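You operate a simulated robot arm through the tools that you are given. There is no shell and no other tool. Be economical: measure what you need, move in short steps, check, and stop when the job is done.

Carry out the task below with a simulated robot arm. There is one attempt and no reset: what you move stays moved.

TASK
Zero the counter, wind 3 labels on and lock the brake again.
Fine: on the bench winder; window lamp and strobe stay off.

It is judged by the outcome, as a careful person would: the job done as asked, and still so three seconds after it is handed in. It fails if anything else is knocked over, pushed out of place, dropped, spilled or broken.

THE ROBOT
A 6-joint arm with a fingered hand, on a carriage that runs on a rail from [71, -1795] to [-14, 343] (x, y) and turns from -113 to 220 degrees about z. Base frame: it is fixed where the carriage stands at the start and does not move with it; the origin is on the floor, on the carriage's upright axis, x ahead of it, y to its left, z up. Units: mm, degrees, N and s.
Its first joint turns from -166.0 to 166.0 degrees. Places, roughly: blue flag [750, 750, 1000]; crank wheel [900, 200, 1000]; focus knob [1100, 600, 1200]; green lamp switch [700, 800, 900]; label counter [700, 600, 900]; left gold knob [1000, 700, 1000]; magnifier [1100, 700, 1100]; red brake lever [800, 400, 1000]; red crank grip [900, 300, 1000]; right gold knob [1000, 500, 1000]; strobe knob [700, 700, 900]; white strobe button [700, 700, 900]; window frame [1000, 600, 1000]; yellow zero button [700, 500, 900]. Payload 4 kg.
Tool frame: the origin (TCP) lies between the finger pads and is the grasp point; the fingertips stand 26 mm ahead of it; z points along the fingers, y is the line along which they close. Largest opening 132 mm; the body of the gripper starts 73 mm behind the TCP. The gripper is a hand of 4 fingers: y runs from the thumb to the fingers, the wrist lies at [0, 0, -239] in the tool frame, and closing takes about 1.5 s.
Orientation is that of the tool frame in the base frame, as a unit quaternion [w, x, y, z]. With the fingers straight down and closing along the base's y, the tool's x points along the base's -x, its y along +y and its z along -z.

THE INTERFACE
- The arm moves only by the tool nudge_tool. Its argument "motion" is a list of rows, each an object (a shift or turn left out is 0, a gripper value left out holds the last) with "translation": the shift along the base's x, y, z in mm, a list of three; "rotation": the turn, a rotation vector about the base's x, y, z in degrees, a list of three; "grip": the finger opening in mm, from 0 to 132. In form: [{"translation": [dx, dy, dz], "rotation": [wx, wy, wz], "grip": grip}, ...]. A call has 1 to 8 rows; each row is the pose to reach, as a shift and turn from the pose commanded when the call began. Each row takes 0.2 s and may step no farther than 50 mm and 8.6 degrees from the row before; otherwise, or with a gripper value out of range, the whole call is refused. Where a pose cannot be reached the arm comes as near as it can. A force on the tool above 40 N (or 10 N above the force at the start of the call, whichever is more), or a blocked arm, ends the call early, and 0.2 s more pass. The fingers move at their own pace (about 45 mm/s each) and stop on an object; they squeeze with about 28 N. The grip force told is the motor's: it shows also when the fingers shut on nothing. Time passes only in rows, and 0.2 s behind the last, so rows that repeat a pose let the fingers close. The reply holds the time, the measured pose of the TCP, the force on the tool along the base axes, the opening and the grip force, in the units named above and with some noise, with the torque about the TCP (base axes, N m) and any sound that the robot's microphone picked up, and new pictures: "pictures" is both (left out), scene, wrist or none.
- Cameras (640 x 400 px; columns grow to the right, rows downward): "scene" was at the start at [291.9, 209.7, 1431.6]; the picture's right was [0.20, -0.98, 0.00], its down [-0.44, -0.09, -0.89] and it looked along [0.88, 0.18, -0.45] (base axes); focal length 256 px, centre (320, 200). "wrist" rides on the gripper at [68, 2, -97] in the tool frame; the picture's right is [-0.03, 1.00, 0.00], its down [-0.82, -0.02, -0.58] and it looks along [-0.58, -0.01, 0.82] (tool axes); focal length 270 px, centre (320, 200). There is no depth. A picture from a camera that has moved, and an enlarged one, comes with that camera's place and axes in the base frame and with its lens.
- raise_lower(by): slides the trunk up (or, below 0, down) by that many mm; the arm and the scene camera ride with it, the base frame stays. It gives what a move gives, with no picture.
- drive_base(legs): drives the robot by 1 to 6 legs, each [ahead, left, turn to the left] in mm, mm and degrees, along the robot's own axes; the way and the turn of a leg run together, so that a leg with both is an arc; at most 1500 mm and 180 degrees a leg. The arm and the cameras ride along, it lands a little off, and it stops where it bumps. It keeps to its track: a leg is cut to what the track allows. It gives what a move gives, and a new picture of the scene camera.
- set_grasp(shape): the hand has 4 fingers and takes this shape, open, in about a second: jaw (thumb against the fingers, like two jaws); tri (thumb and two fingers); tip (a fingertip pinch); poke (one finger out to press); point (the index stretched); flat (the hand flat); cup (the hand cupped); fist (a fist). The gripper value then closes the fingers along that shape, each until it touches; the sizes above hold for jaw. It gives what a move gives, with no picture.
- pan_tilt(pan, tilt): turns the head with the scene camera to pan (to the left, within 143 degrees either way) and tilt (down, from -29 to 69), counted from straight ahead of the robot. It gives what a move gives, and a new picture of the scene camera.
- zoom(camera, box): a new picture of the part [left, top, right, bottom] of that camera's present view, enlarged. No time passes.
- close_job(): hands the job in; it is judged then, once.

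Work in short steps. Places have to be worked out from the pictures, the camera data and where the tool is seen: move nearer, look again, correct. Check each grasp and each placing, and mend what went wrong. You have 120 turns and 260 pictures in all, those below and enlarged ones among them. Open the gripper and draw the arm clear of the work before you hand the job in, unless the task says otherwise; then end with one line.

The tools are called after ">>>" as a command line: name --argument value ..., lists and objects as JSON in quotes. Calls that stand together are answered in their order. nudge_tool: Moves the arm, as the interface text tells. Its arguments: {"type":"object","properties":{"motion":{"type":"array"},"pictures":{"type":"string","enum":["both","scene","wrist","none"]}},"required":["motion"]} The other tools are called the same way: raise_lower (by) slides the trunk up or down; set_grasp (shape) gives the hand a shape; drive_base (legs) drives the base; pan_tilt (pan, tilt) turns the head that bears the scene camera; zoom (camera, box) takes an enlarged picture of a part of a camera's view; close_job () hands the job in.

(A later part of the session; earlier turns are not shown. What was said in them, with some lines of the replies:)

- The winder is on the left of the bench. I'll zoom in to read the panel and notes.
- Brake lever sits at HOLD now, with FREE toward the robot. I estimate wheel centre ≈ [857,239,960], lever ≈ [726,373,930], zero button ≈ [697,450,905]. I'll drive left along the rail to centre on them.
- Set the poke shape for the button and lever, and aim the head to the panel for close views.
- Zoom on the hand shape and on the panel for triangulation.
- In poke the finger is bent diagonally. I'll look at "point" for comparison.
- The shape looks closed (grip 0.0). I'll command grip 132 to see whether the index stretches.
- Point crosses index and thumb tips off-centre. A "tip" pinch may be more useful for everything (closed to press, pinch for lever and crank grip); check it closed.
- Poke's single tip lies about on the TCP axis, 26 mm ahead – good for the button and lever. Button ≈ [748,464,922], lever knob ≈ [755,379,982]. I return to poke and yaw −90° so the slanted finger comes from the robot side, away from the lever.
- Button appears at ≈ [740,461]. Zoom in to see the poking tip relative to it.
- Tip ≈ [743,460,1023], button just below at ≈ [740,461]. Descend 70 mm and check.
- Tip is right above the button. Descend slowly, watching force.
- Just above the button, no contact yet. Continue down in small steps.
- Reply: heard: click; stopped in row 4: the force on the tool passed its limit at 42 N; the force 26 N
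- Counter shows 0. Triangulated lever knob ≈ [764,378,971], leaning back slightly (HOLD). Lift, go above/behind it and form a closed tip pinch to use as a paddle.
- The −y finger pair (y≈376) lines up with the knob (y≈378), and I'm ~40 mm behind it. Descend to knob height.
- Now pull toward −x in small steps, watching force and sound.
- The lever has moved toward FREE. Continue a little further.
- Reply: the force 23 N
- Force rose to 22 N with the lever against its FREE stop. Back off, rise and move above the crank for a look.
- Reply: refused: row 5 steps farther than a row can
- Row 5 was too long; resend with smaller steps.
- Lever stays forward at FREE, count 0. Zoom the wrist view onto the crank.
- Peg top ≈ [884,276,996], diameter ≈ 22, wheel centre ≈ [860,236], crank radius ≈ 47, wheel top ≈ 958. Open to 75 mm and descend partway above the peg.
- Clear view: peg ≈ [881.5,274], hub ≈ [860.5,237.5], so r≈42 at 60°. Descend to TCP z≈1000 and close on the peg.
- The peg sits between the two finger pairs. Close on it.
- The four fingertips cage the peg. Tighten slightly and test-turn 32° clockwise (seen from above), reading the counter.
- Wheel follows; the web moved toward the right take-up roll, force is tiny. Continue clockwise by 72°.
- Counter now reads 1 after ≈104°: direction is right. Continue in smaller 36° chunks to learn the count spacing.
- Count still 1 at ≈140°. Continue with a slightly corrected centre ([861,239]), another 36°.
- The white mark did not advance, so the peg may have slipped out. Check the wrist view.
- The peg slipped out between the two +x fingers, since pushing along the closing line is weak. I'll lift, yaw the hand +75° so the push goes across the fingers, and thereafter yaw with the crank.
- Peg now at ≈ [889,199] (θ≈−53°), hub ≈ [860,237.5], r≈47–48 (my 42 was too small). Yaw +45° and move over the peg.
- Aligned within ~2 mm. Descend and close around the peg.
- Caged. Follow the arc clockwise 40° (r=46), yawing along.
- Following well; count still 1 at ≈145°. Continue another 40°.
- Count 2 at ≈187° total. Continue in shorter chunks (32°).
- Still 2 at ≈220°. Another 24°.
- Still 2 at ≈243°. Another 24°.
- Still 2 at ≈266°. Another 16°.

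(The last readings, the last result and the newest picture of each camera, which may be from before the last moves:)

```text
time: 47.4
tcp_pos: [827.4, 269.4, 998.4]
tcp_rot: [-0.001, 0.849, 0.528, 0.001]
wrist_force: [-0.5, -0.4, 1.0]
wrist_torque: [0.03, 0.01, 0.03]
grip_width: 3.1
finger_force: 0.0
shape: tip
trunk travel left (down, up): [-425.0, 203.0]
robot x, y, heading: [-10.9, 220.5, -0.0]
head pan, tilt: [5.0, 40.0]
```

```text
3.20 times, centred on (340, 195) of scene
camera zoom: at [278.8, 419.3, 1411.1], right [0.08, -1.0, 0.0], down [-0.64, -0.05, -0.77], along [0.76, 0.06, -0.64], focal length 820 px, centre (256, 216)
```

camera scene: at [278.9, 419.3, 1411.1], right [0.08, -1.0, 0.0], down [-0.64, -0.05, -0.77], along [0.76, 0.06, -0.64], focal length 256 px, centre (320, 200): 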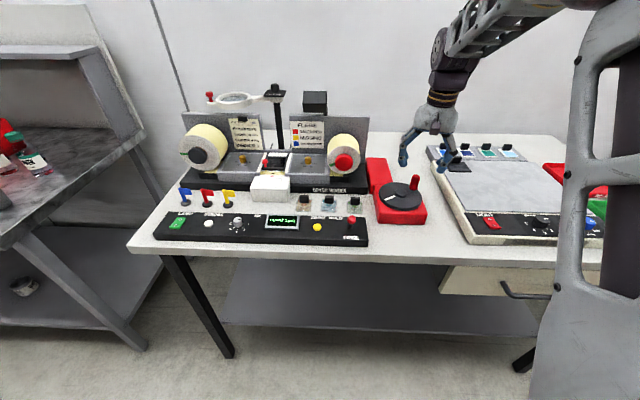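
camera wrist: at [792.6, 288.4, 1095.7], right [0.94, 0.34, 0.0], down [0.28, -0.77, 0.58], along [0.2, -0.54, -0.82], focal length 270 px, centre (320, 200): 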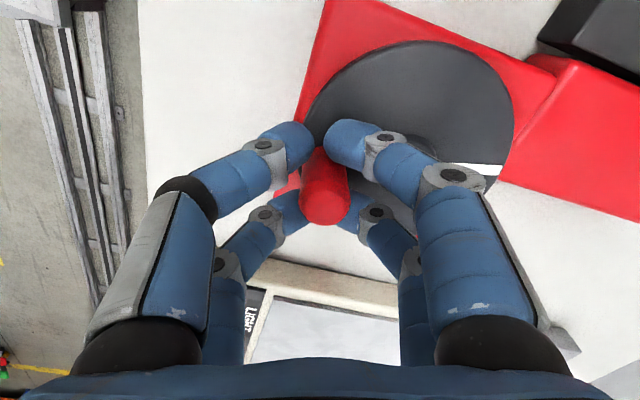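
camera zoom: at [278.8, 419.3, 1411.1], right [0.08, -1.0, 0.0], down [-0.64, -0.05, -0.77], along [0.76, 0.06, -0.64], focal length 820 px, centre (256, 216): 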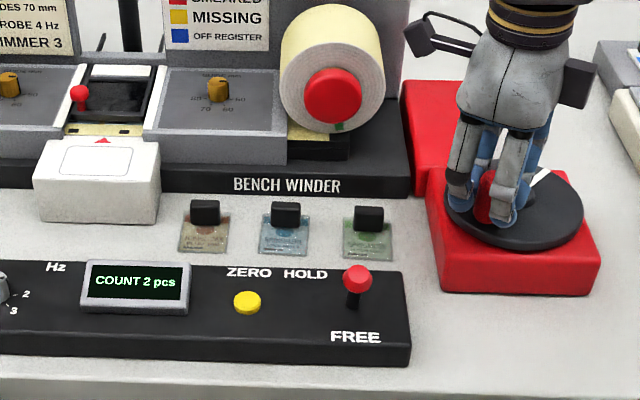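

Still 2 at ≈282°, consistent with 120° per label with rounding (3 at ≈300°, register at 360°). Continue 32° with smaller yaw.

>>> nudge_tool --motion '[{"translation": [5.0, 4.0, 0], "rotation": [0, 0, -7]}, {"translation": [10.5, 7.4, 0], "rotation": [0, 0, -14]}, {"translation": [16.4, 9.9, 0], "rotation": [0, 0, -21]}, {"translation": [22.6, 11.5, 0], "rotation": [0, 0, -28]}]' --pictures "wrist"

>>> zoom --camera "scene" --box '[240, 140, 440, 250]'

```text
time: 48.4
tcp_pos: [851.3, 281.5, 998.1]
tcp_rot: [0.0, 0.952, 0.307, 0.002]
wrist_force: [-0.6, -0.6, 0.9]
wrist_torque: [0.02, 0.01, 0.0]
grip_width: 3.2
finger_force: 0.1
shape: tip
trunk travel left (down, up): [-425.0, 203.0]
robot x, y, heading: [-9.4, 225.8, -0.4]
head pan, tilt: [5.0, 40.0]
camera wrist: at [907.7, 320.2, 1095.4], right [0.56, -0.83, 0.0], down [-0.68, -0.46, 0.58], along [-0.48, -0.33, -0.82], focal length 270 px, centre (320, 200)
```

wrist: 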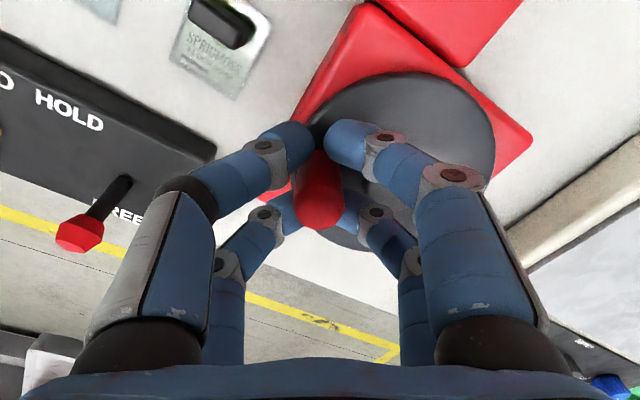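

```text
3.20 times, centred on (340, 195) of scene
camera zoom: at [278.8, 419.3, 1411.1], right [0.08, -1.0, 0.0], down [-0.64, -0.05, -0.77], along [0.76, 0.06, -0.64], focal length 820 px, centre (256, 216)
```

zoom: 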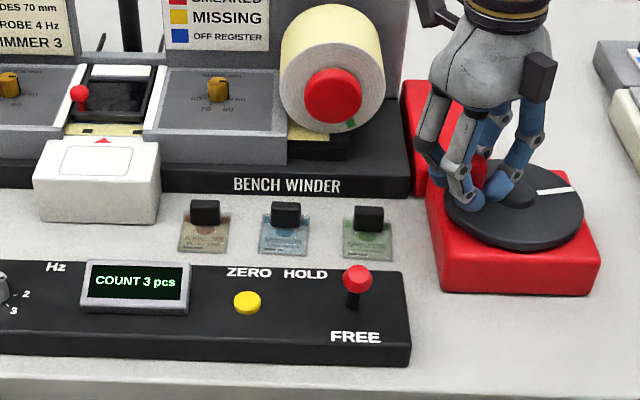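

Count 3 at ≈314°. To wind exactly 3 labels (one full turn), bring the crank back to its starting angle, about 40° more.

>>> nudge_tool --motion '[{"translation": [6.4, 0.8, 0], "rotation": [0, 0, -7]}, {"translation": [12.8, 0.7, 0], "rotation": [0, 0, -14]}, {"translation": [19.1, -0.3, 0], "rotation": [0, 0, -21]}, {"translation": [25.3, -2.2, 0], "rotation": [0, 0, -28]}, {"translation": [31.1, -4.9, 0], "rotation": [0, 0, -35]}]' --pictures "none"

>>> zoom --camera "scene" --box '[240, 140, 440, 250]'

```text
time: 49.6
tcp_pos: [882.9, 278.2, 998.0]
tcp_rot: [0.001, 1.0, 0.005, 0.001]
wrist_force: [0.5, 0.4, 0.8]
wrist_torque: [0.05, -0.01, -0.02]
grip_width: 3.4
finger_force: 0.1
shape: tip
trunk travel left (down, up): [-425.0, 203.0]
robot x, y, heading: [-9.2, 222.8, -0.2]
head pan, tilt: [5.0, 40.0]
```

```text
3.20 times, centred on (340, 195) of scene
camera zoom: at [278.8, 419.3, 1411.1], right [0.08, -1.0, 0.0], down [-0.64, -0.05, -0.77], along [0.76, 0.06, -0.64], focal length 820 px, centre (256, 216)
```

zoom: 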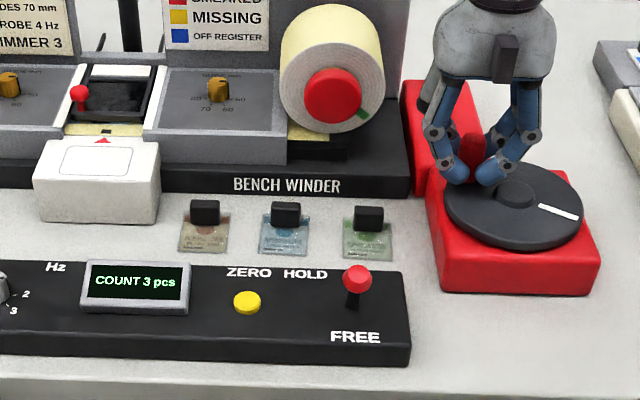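

The crank mark and web mark are back exactly at the starting alignment with COUNT 3. Open and lift away carefully.

>>> nudge_tool --motion '[{"grip": 30}, {"grip": 60}, {"grip": 60}, {"grip": 60}, {"grip": 60, "translation": [0, 0, 25]}, {"translation": [0, 0, 60]}, {"translation": [0, 0, 100]}, {"translation": [0, 0, 130]}]' --pictures "wrist"

>>> zoom --camera "scene" --box '[240, 140, 440, 250]'

```text
time: 51.4
tcp_pos: [885.9, 275.4, 1129.1]
tcp_rot: [0.001, 1.0, 0.006, 0.001]
wrist_force: [0.7, -1.0, -0.4]
wrist_torque: [-0.03, 0.04, 0.0]
grip_width: 59.6
finger_force: 0.1
shape: tip
trunk travel left (down, up): [-425.0, 203.0]
robot x, y, heading: [-8.0, 225.7, -0.3]
head pan, tilt: [5.0, 40.0]
camera wrist: at [955.3, 276.0, 1226.1], right [-0.01, -1.0, 0.0], down [-0.82, 0.01, 0.58], along [-0.58, 0.01, -0.82], focal length 270 px, centre (320, 200)
```

wrist: 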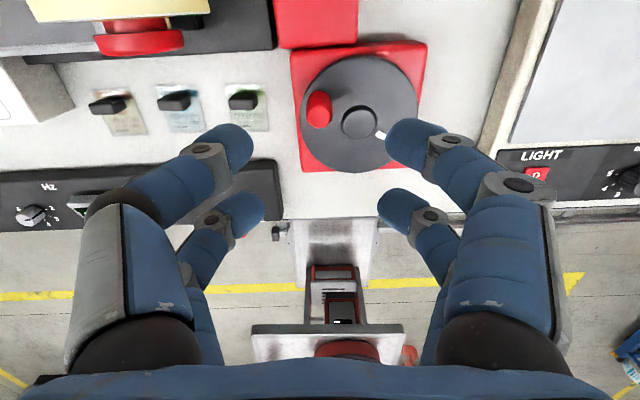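

```text
3.20 times, centred on (340, 195) of scene
camera zoom: at [279.1, 419.3, 1411.0], right [0.08, -1.0, 0.0], down [-0.64, -0.05, -0.77], along [0.76, 0.06, -0.64], focal length 820 px, centre (256, 216)
```

zoom: 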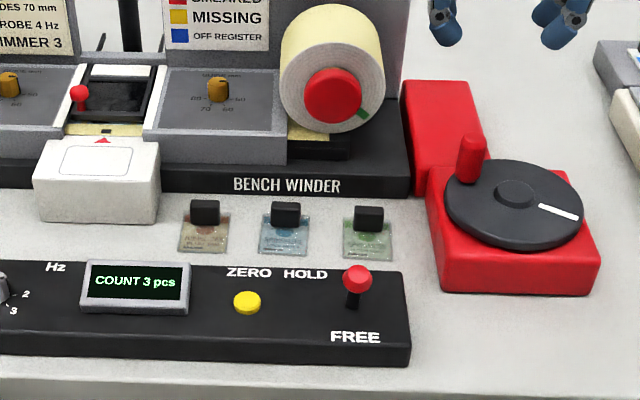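

Everything holds: COUNT 3, peg free. FREE-position knob ≈ [741,377,965]. Travel high to in front of the lever, yawing back to −90° and closing the tips.

>>> nudge_tool --motion '[{"translation": [-25, 15, 0], "rotation": [0, 0, 8.4], "grip": 0}, {"translation": [-50, 30, 0], "rotation": [0, 0, 16.8], "grip": 0}, {"translation": [-75, 45, 0], "rotation": [0, 0, 25.2]}, {"translation": [-100, 60, 0], "rotation": [0, 0, 33.6]}, {"translation": [-125, 75, 0], "rotation": [0, 0, 42]}, {"translation": [-150, 90, 0], "rotation": [0, 0, 50.4]}, {"translation": [-175, 106, 0], "rotation": [0, 0, 58.8]}, {"translation": [-196, 122, 0], "rotation": [0, 0, 67.2]}]' --pictures "none"

>>> nudge_tool --motion '[{"translation": [0, 0, -20], "rotation": [0, 0, 8.4], "grip": 0}, {"translation": [0, 0, -40], "rotation": [0, 0, 16.8]}, {"translation": [0, 0, -60], "rotation": [0, 0, 22.8]}, {"translation": [0, 0, -60], "rotation": [0, 0, 22.8]}]'

>>> zoom --camera "scene" --box '[240, 140, 440, 250]'

```text
time: 53.2
tcp_pos: [686.0, 400.2, 1127.9]
tcp_rot: [0.0, 0.829, 0.559, 0.001]
wrist_force: [0.9, 0.7, -0.2]
wrist_torque: [0.03, -0.01, 0.02]
grip_width: 0.1
finger_force: 28.1
shape: tip
trunk travel left (down, up): [-425.0, 203.0]
robot x, y, heading: [-13.7, 221.8, -0.3]
head pan, tilt: [5.0, 40.0]
```

```text
time: 54.2
tcp_pos: [685.5, 398.9, 1068.4]
tcp_rot: [0.0, 0.702, 0.712, 0.002]
wrist_force: [0.2, -0.2, -0.4]
wrist_torque: [0.0, 0.0, 0.0]
grip_width: 0.3
finger_force: 27.4
shape: tip
trunk travel left (down, up): [-425.0, 203.0]
robot x, y, heading: [-9.5, 219.8, -0.4]
head pan, tilt: [5.0, 40.0]
camera scene: at [278.9, 419.3, 1411.1], right [0.08, -1.0, 0.0], down [-0.64, -0.05, -0.77], along [0.76, 0.06, -0.64], focal length 256 px, centre (320, 200)
camera wrist: at [686.6, 466.9, 1165.8], right [1.0, -0.01, 0.0], down [-0.01, -0.82, 0.58], along [0.0, -0.58, -0.82], focal length 270 px, centre (320, 200)
```

scene: 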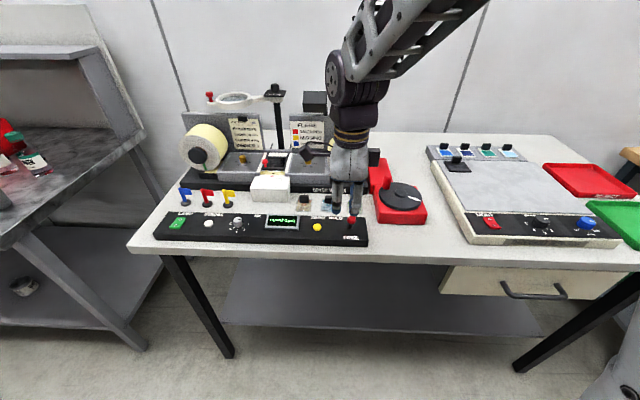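
wrist: 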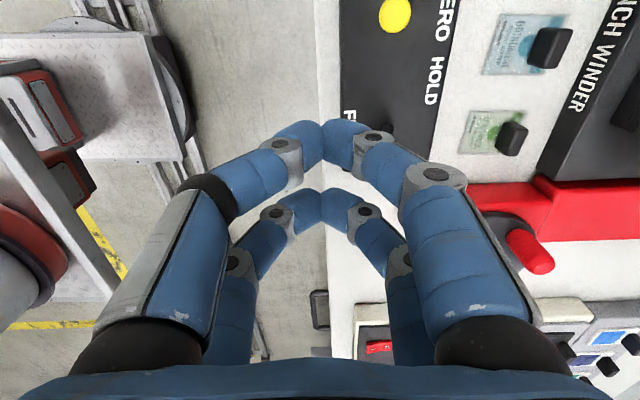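

```text
3.20 times, centred on (340, 195) of scene
camera zoom: at [278.9, 419.3, 1411.1], right [0.08, -1.0, 0.0], down [-0.64, -0.05, -0.77], along [0.76, 0.06, -0.64], focal length 820 px, centre (256, 216)
```

zoom: 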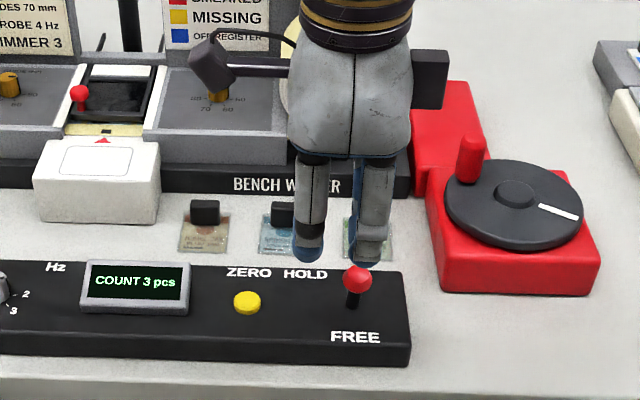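

Well in front of the knob (~20 mm gap). Descend to knob height.

>>> nudge_tool --motion '[{"translation": [-4, 0, -40]}, {"translation": [-4, 0, -70]}, {"translation": [-4, 0, -88]}, {"translation": [-4, 0, -88]}]' --pictures "wrist"

>>> zoom --camera "scene" --box '[260, 140, 420, 250]'

```text
time: 55.2
tcp_pos: [681.6, 400.1, 980.1]
tcp_rot: [0.0, 0.702, 0.712, 0.001]
wrist_force: [-0.6, -0.2, 0.2]
wrist_torque: [-0.01, -0.01, 0.01]
grip_width: 0.0
finger_force: 27.9
shape: tip
trunk travel left (down, up): [-425.0, 203.0]
robot x, y, heading: [-9.7, 221.9, -0.1]
head pan, tilt: [5.0, 40.0]
camera wrist: at [681.7, 468.4, 1077.8], right [1.0, -0.01, 0.0], down [-0.01, -0.82, 0.58], along [-0.01, -0.58, -0.82], focal length 270 px, centre (320, 200)
```

wrist: 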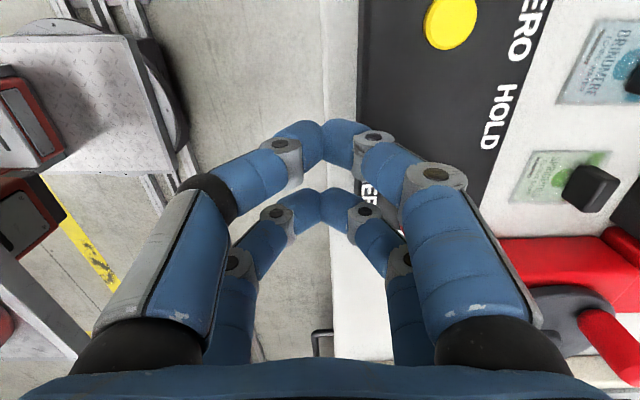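

```text
3.64 times, centred on (340, 195) of scene
camera zoom: at [278.9, 419.3, 1411.1], right [0.08, -1.0, 0.0], down [-0.64, -0.05, -0.77], along [0.76, 0.06, -0.64], focal length 932 px, centre (247, 218)
```

zoom: 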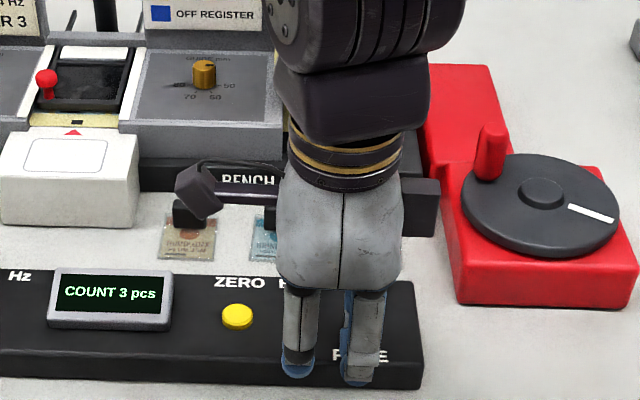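

Push +x toward HOLD in small steps.

>>> nudge_tool --motion '[{"translation": [8, -1, 0]}, {"translation": [16, -2, 0]}, {"translation": [24, -2, 0]}, {"translation": [30, -2, 0]}, {"translation": [36, -2, 0]}, {"translation": [42, -2, 0]}, {"translation": [48, -2, 0]}, {"translation": [53, -2, 0]}]' --pictures "wrist"

>>> zoom --camera "scene" --box '[260, 140, 420, 250]'

```text
time: 57.0
tcp_pos: [734.3, 397.1, 980.4]
tcp_rot: [-0.001, 0.703, 0.711, 0.0]
wrist_force: [-17.6, 0.0, 3.8]
wrist_torque: [-0.09, -0.01, -0.31]
grip_width: 0.0
finger_force: 27.6
shape: tip
trunk travel left (down, up): [-425.0, 203.0]
robot x, y, heading: [-10.6, 222.0, -0.0]
head pan, tilt: [5.0, 40.0]
camera wrist: at [734.6, 465.4, 1078.4], right [1.0, -0.01, 0.0], down [-0.01, -0.82, 0.58], along [-0.01, -0.58, -0.82], focal length 270 px, centre (320, 200)
```

wrist: 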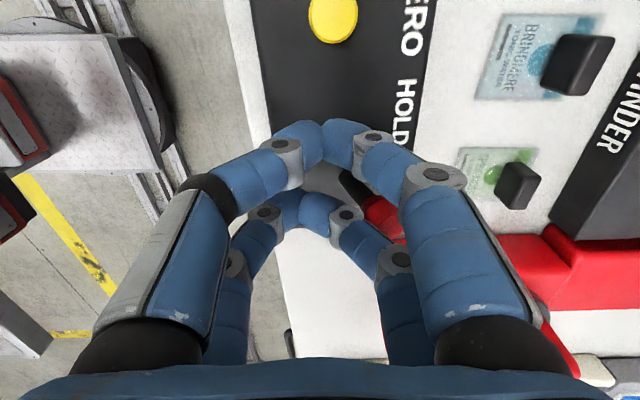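

```text
3.64 times, centred on (340, 195) of scene
camera zoom: at [278.1, 419.3, 1411.3], right [0.08, -1.0, 0.0], down [-0.64, -0.05, -0.77], along [0.76, 0.06, -0.64], focal length 932 px, centre (247, 218)
```

zoom: 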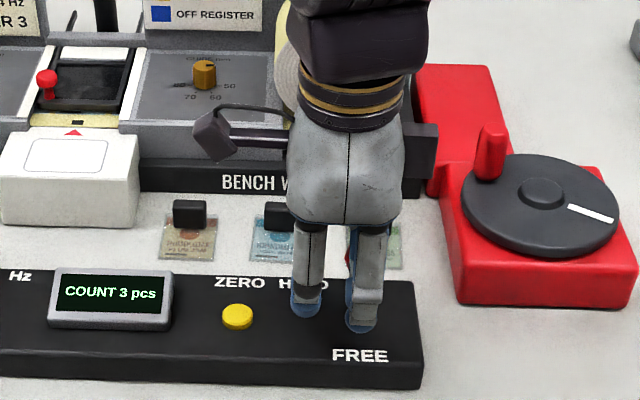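

Force 17.6 N suggests the HOLD stop. Back off and lift to check the lever.

>>> nudge_tool --motion '[{"translation": [-15, 0, 0]}, {"translation": [-35, 0, 0]}, {"translation": [-45, 0, 30]}, {"translation": [-55, 10, 70]}, {"translation": [-65, 20, 110]}, {"translation": [-75, 40, 150]}, {"translation": [-75, 60, 190]}, {"translation": [-75, 60, 220]}]' --pictures "scene"

>>> zoom --camera "scene" --box '[260, 140, 420, 250]'

```text
time: 58.8
tcp_pos: [659.7, 454.5, 1203.7]
tcp_rot: [0.0, 0.702, 0.712, 0.002]
wrist_force: [-0.6, -0.5, 0.4]
wrist_torque: [0.02, 0.0, 0.01]
grip_width: 0.0
finger_force: 28.4
shape: tip
trunk travel left (down, up): [-425.0, 203.0]
robot x, y, heading: [-9.0, 224.4, -0.7]
head pan, tilt: [5.0, 40.0]
camera scene: at [279.0, 419.3, 1411.0], right [0.08, -1.0, 0.0], down [-0.64, -0.05, -0.77], along [0.76, 0.06, -0.64], focal length 256 px, centre (320, 200)
```

scene: 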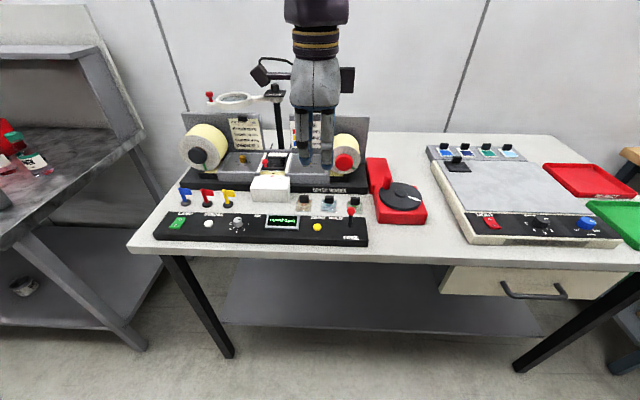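

```text
3.64 times, centred on (340, 195) of scene
camera zoom: at [279.0, 419.3, 1411.0], right [0.08, -1.0, 0.0], down [-0.64, -0.05, -0.77], along [0.76, 0.06, -0.64], focal length 932 px, centre (247, 218)
```

zoom: 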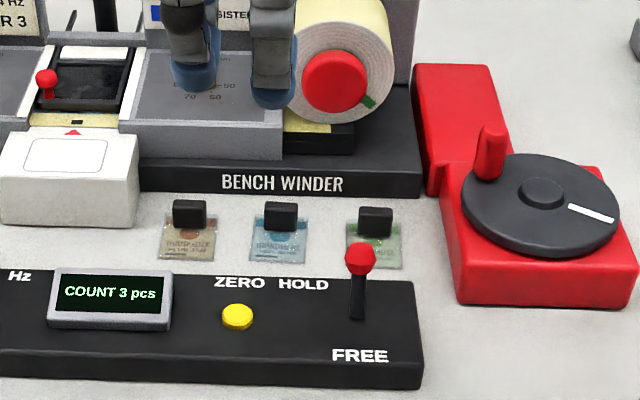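

The lever is back at its original HOLD position with COUNT 3. Open the hand, retract, and check the panel's left side.

>>> nudge_tool --motion '[{"translation": [-20, -20, 30], "grip": 100}, {"translation": [-40, -45, 60], "grip": 100}, {"translation": [-60, -70, 85], "grip": 100}, {"translation": [-60, -100, 100], "grip": 100}, {"translation": [-60, -140, 100], "grip": 100}, {"translation": [-60, -140, 100], "grip": 100}]' --pictures "none"

>>> zoom --camera "scene" --box '[140, 80, 440, 260]'

```text
time: 60.2
tcp_pos: [598.6, 313.7, 1302.8]
tcp_rot: [0.0, 0.703, 0.711, 0.001]
wrist_force: [-0.4, -0.1, 0.0]
wrist_torque: [0.01, -0.03, -0.01]
grip_width: 99.9
finger_force: 0.0
shape: tip
trunk travel left (down, up): [-425.0, 203.0]
robot x, y, heading: [-10.3, 221.8, -0.5]
head pan, tilt: [5.0, 40.0]
```

```text
2.13 times, centred on (290, 170) of scene
camera zoom: at [278.9, 419.3, 1411.0], right [0.08, -1.0, 0.0], down [-0.64, -0.05, -0.77], along [0.76, 0.06, -0.64], focal length 546 px, centre (384, 264)
```

zoom: 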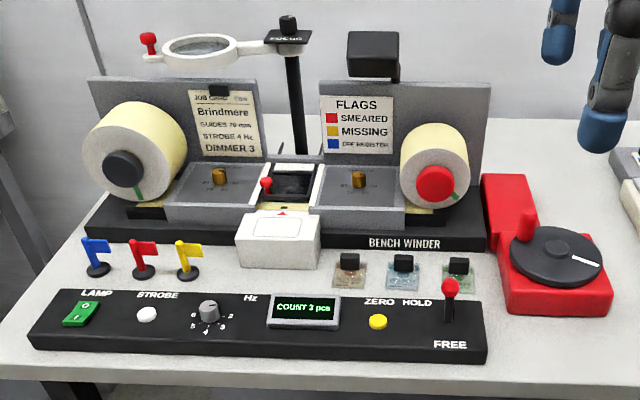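

Count 3, brake on HOLD, lamp and strobe untouched, nothing displaced; the arm is clear. Handing in.

>>> close_job

```text
The job is handed in.
```

The job is handed in: I zeroed the counter, wound 3 labels on (it reads 3 pcs) and set the brake back to HOLD. The lamp and strobe were never touched, and nothing else was moved.
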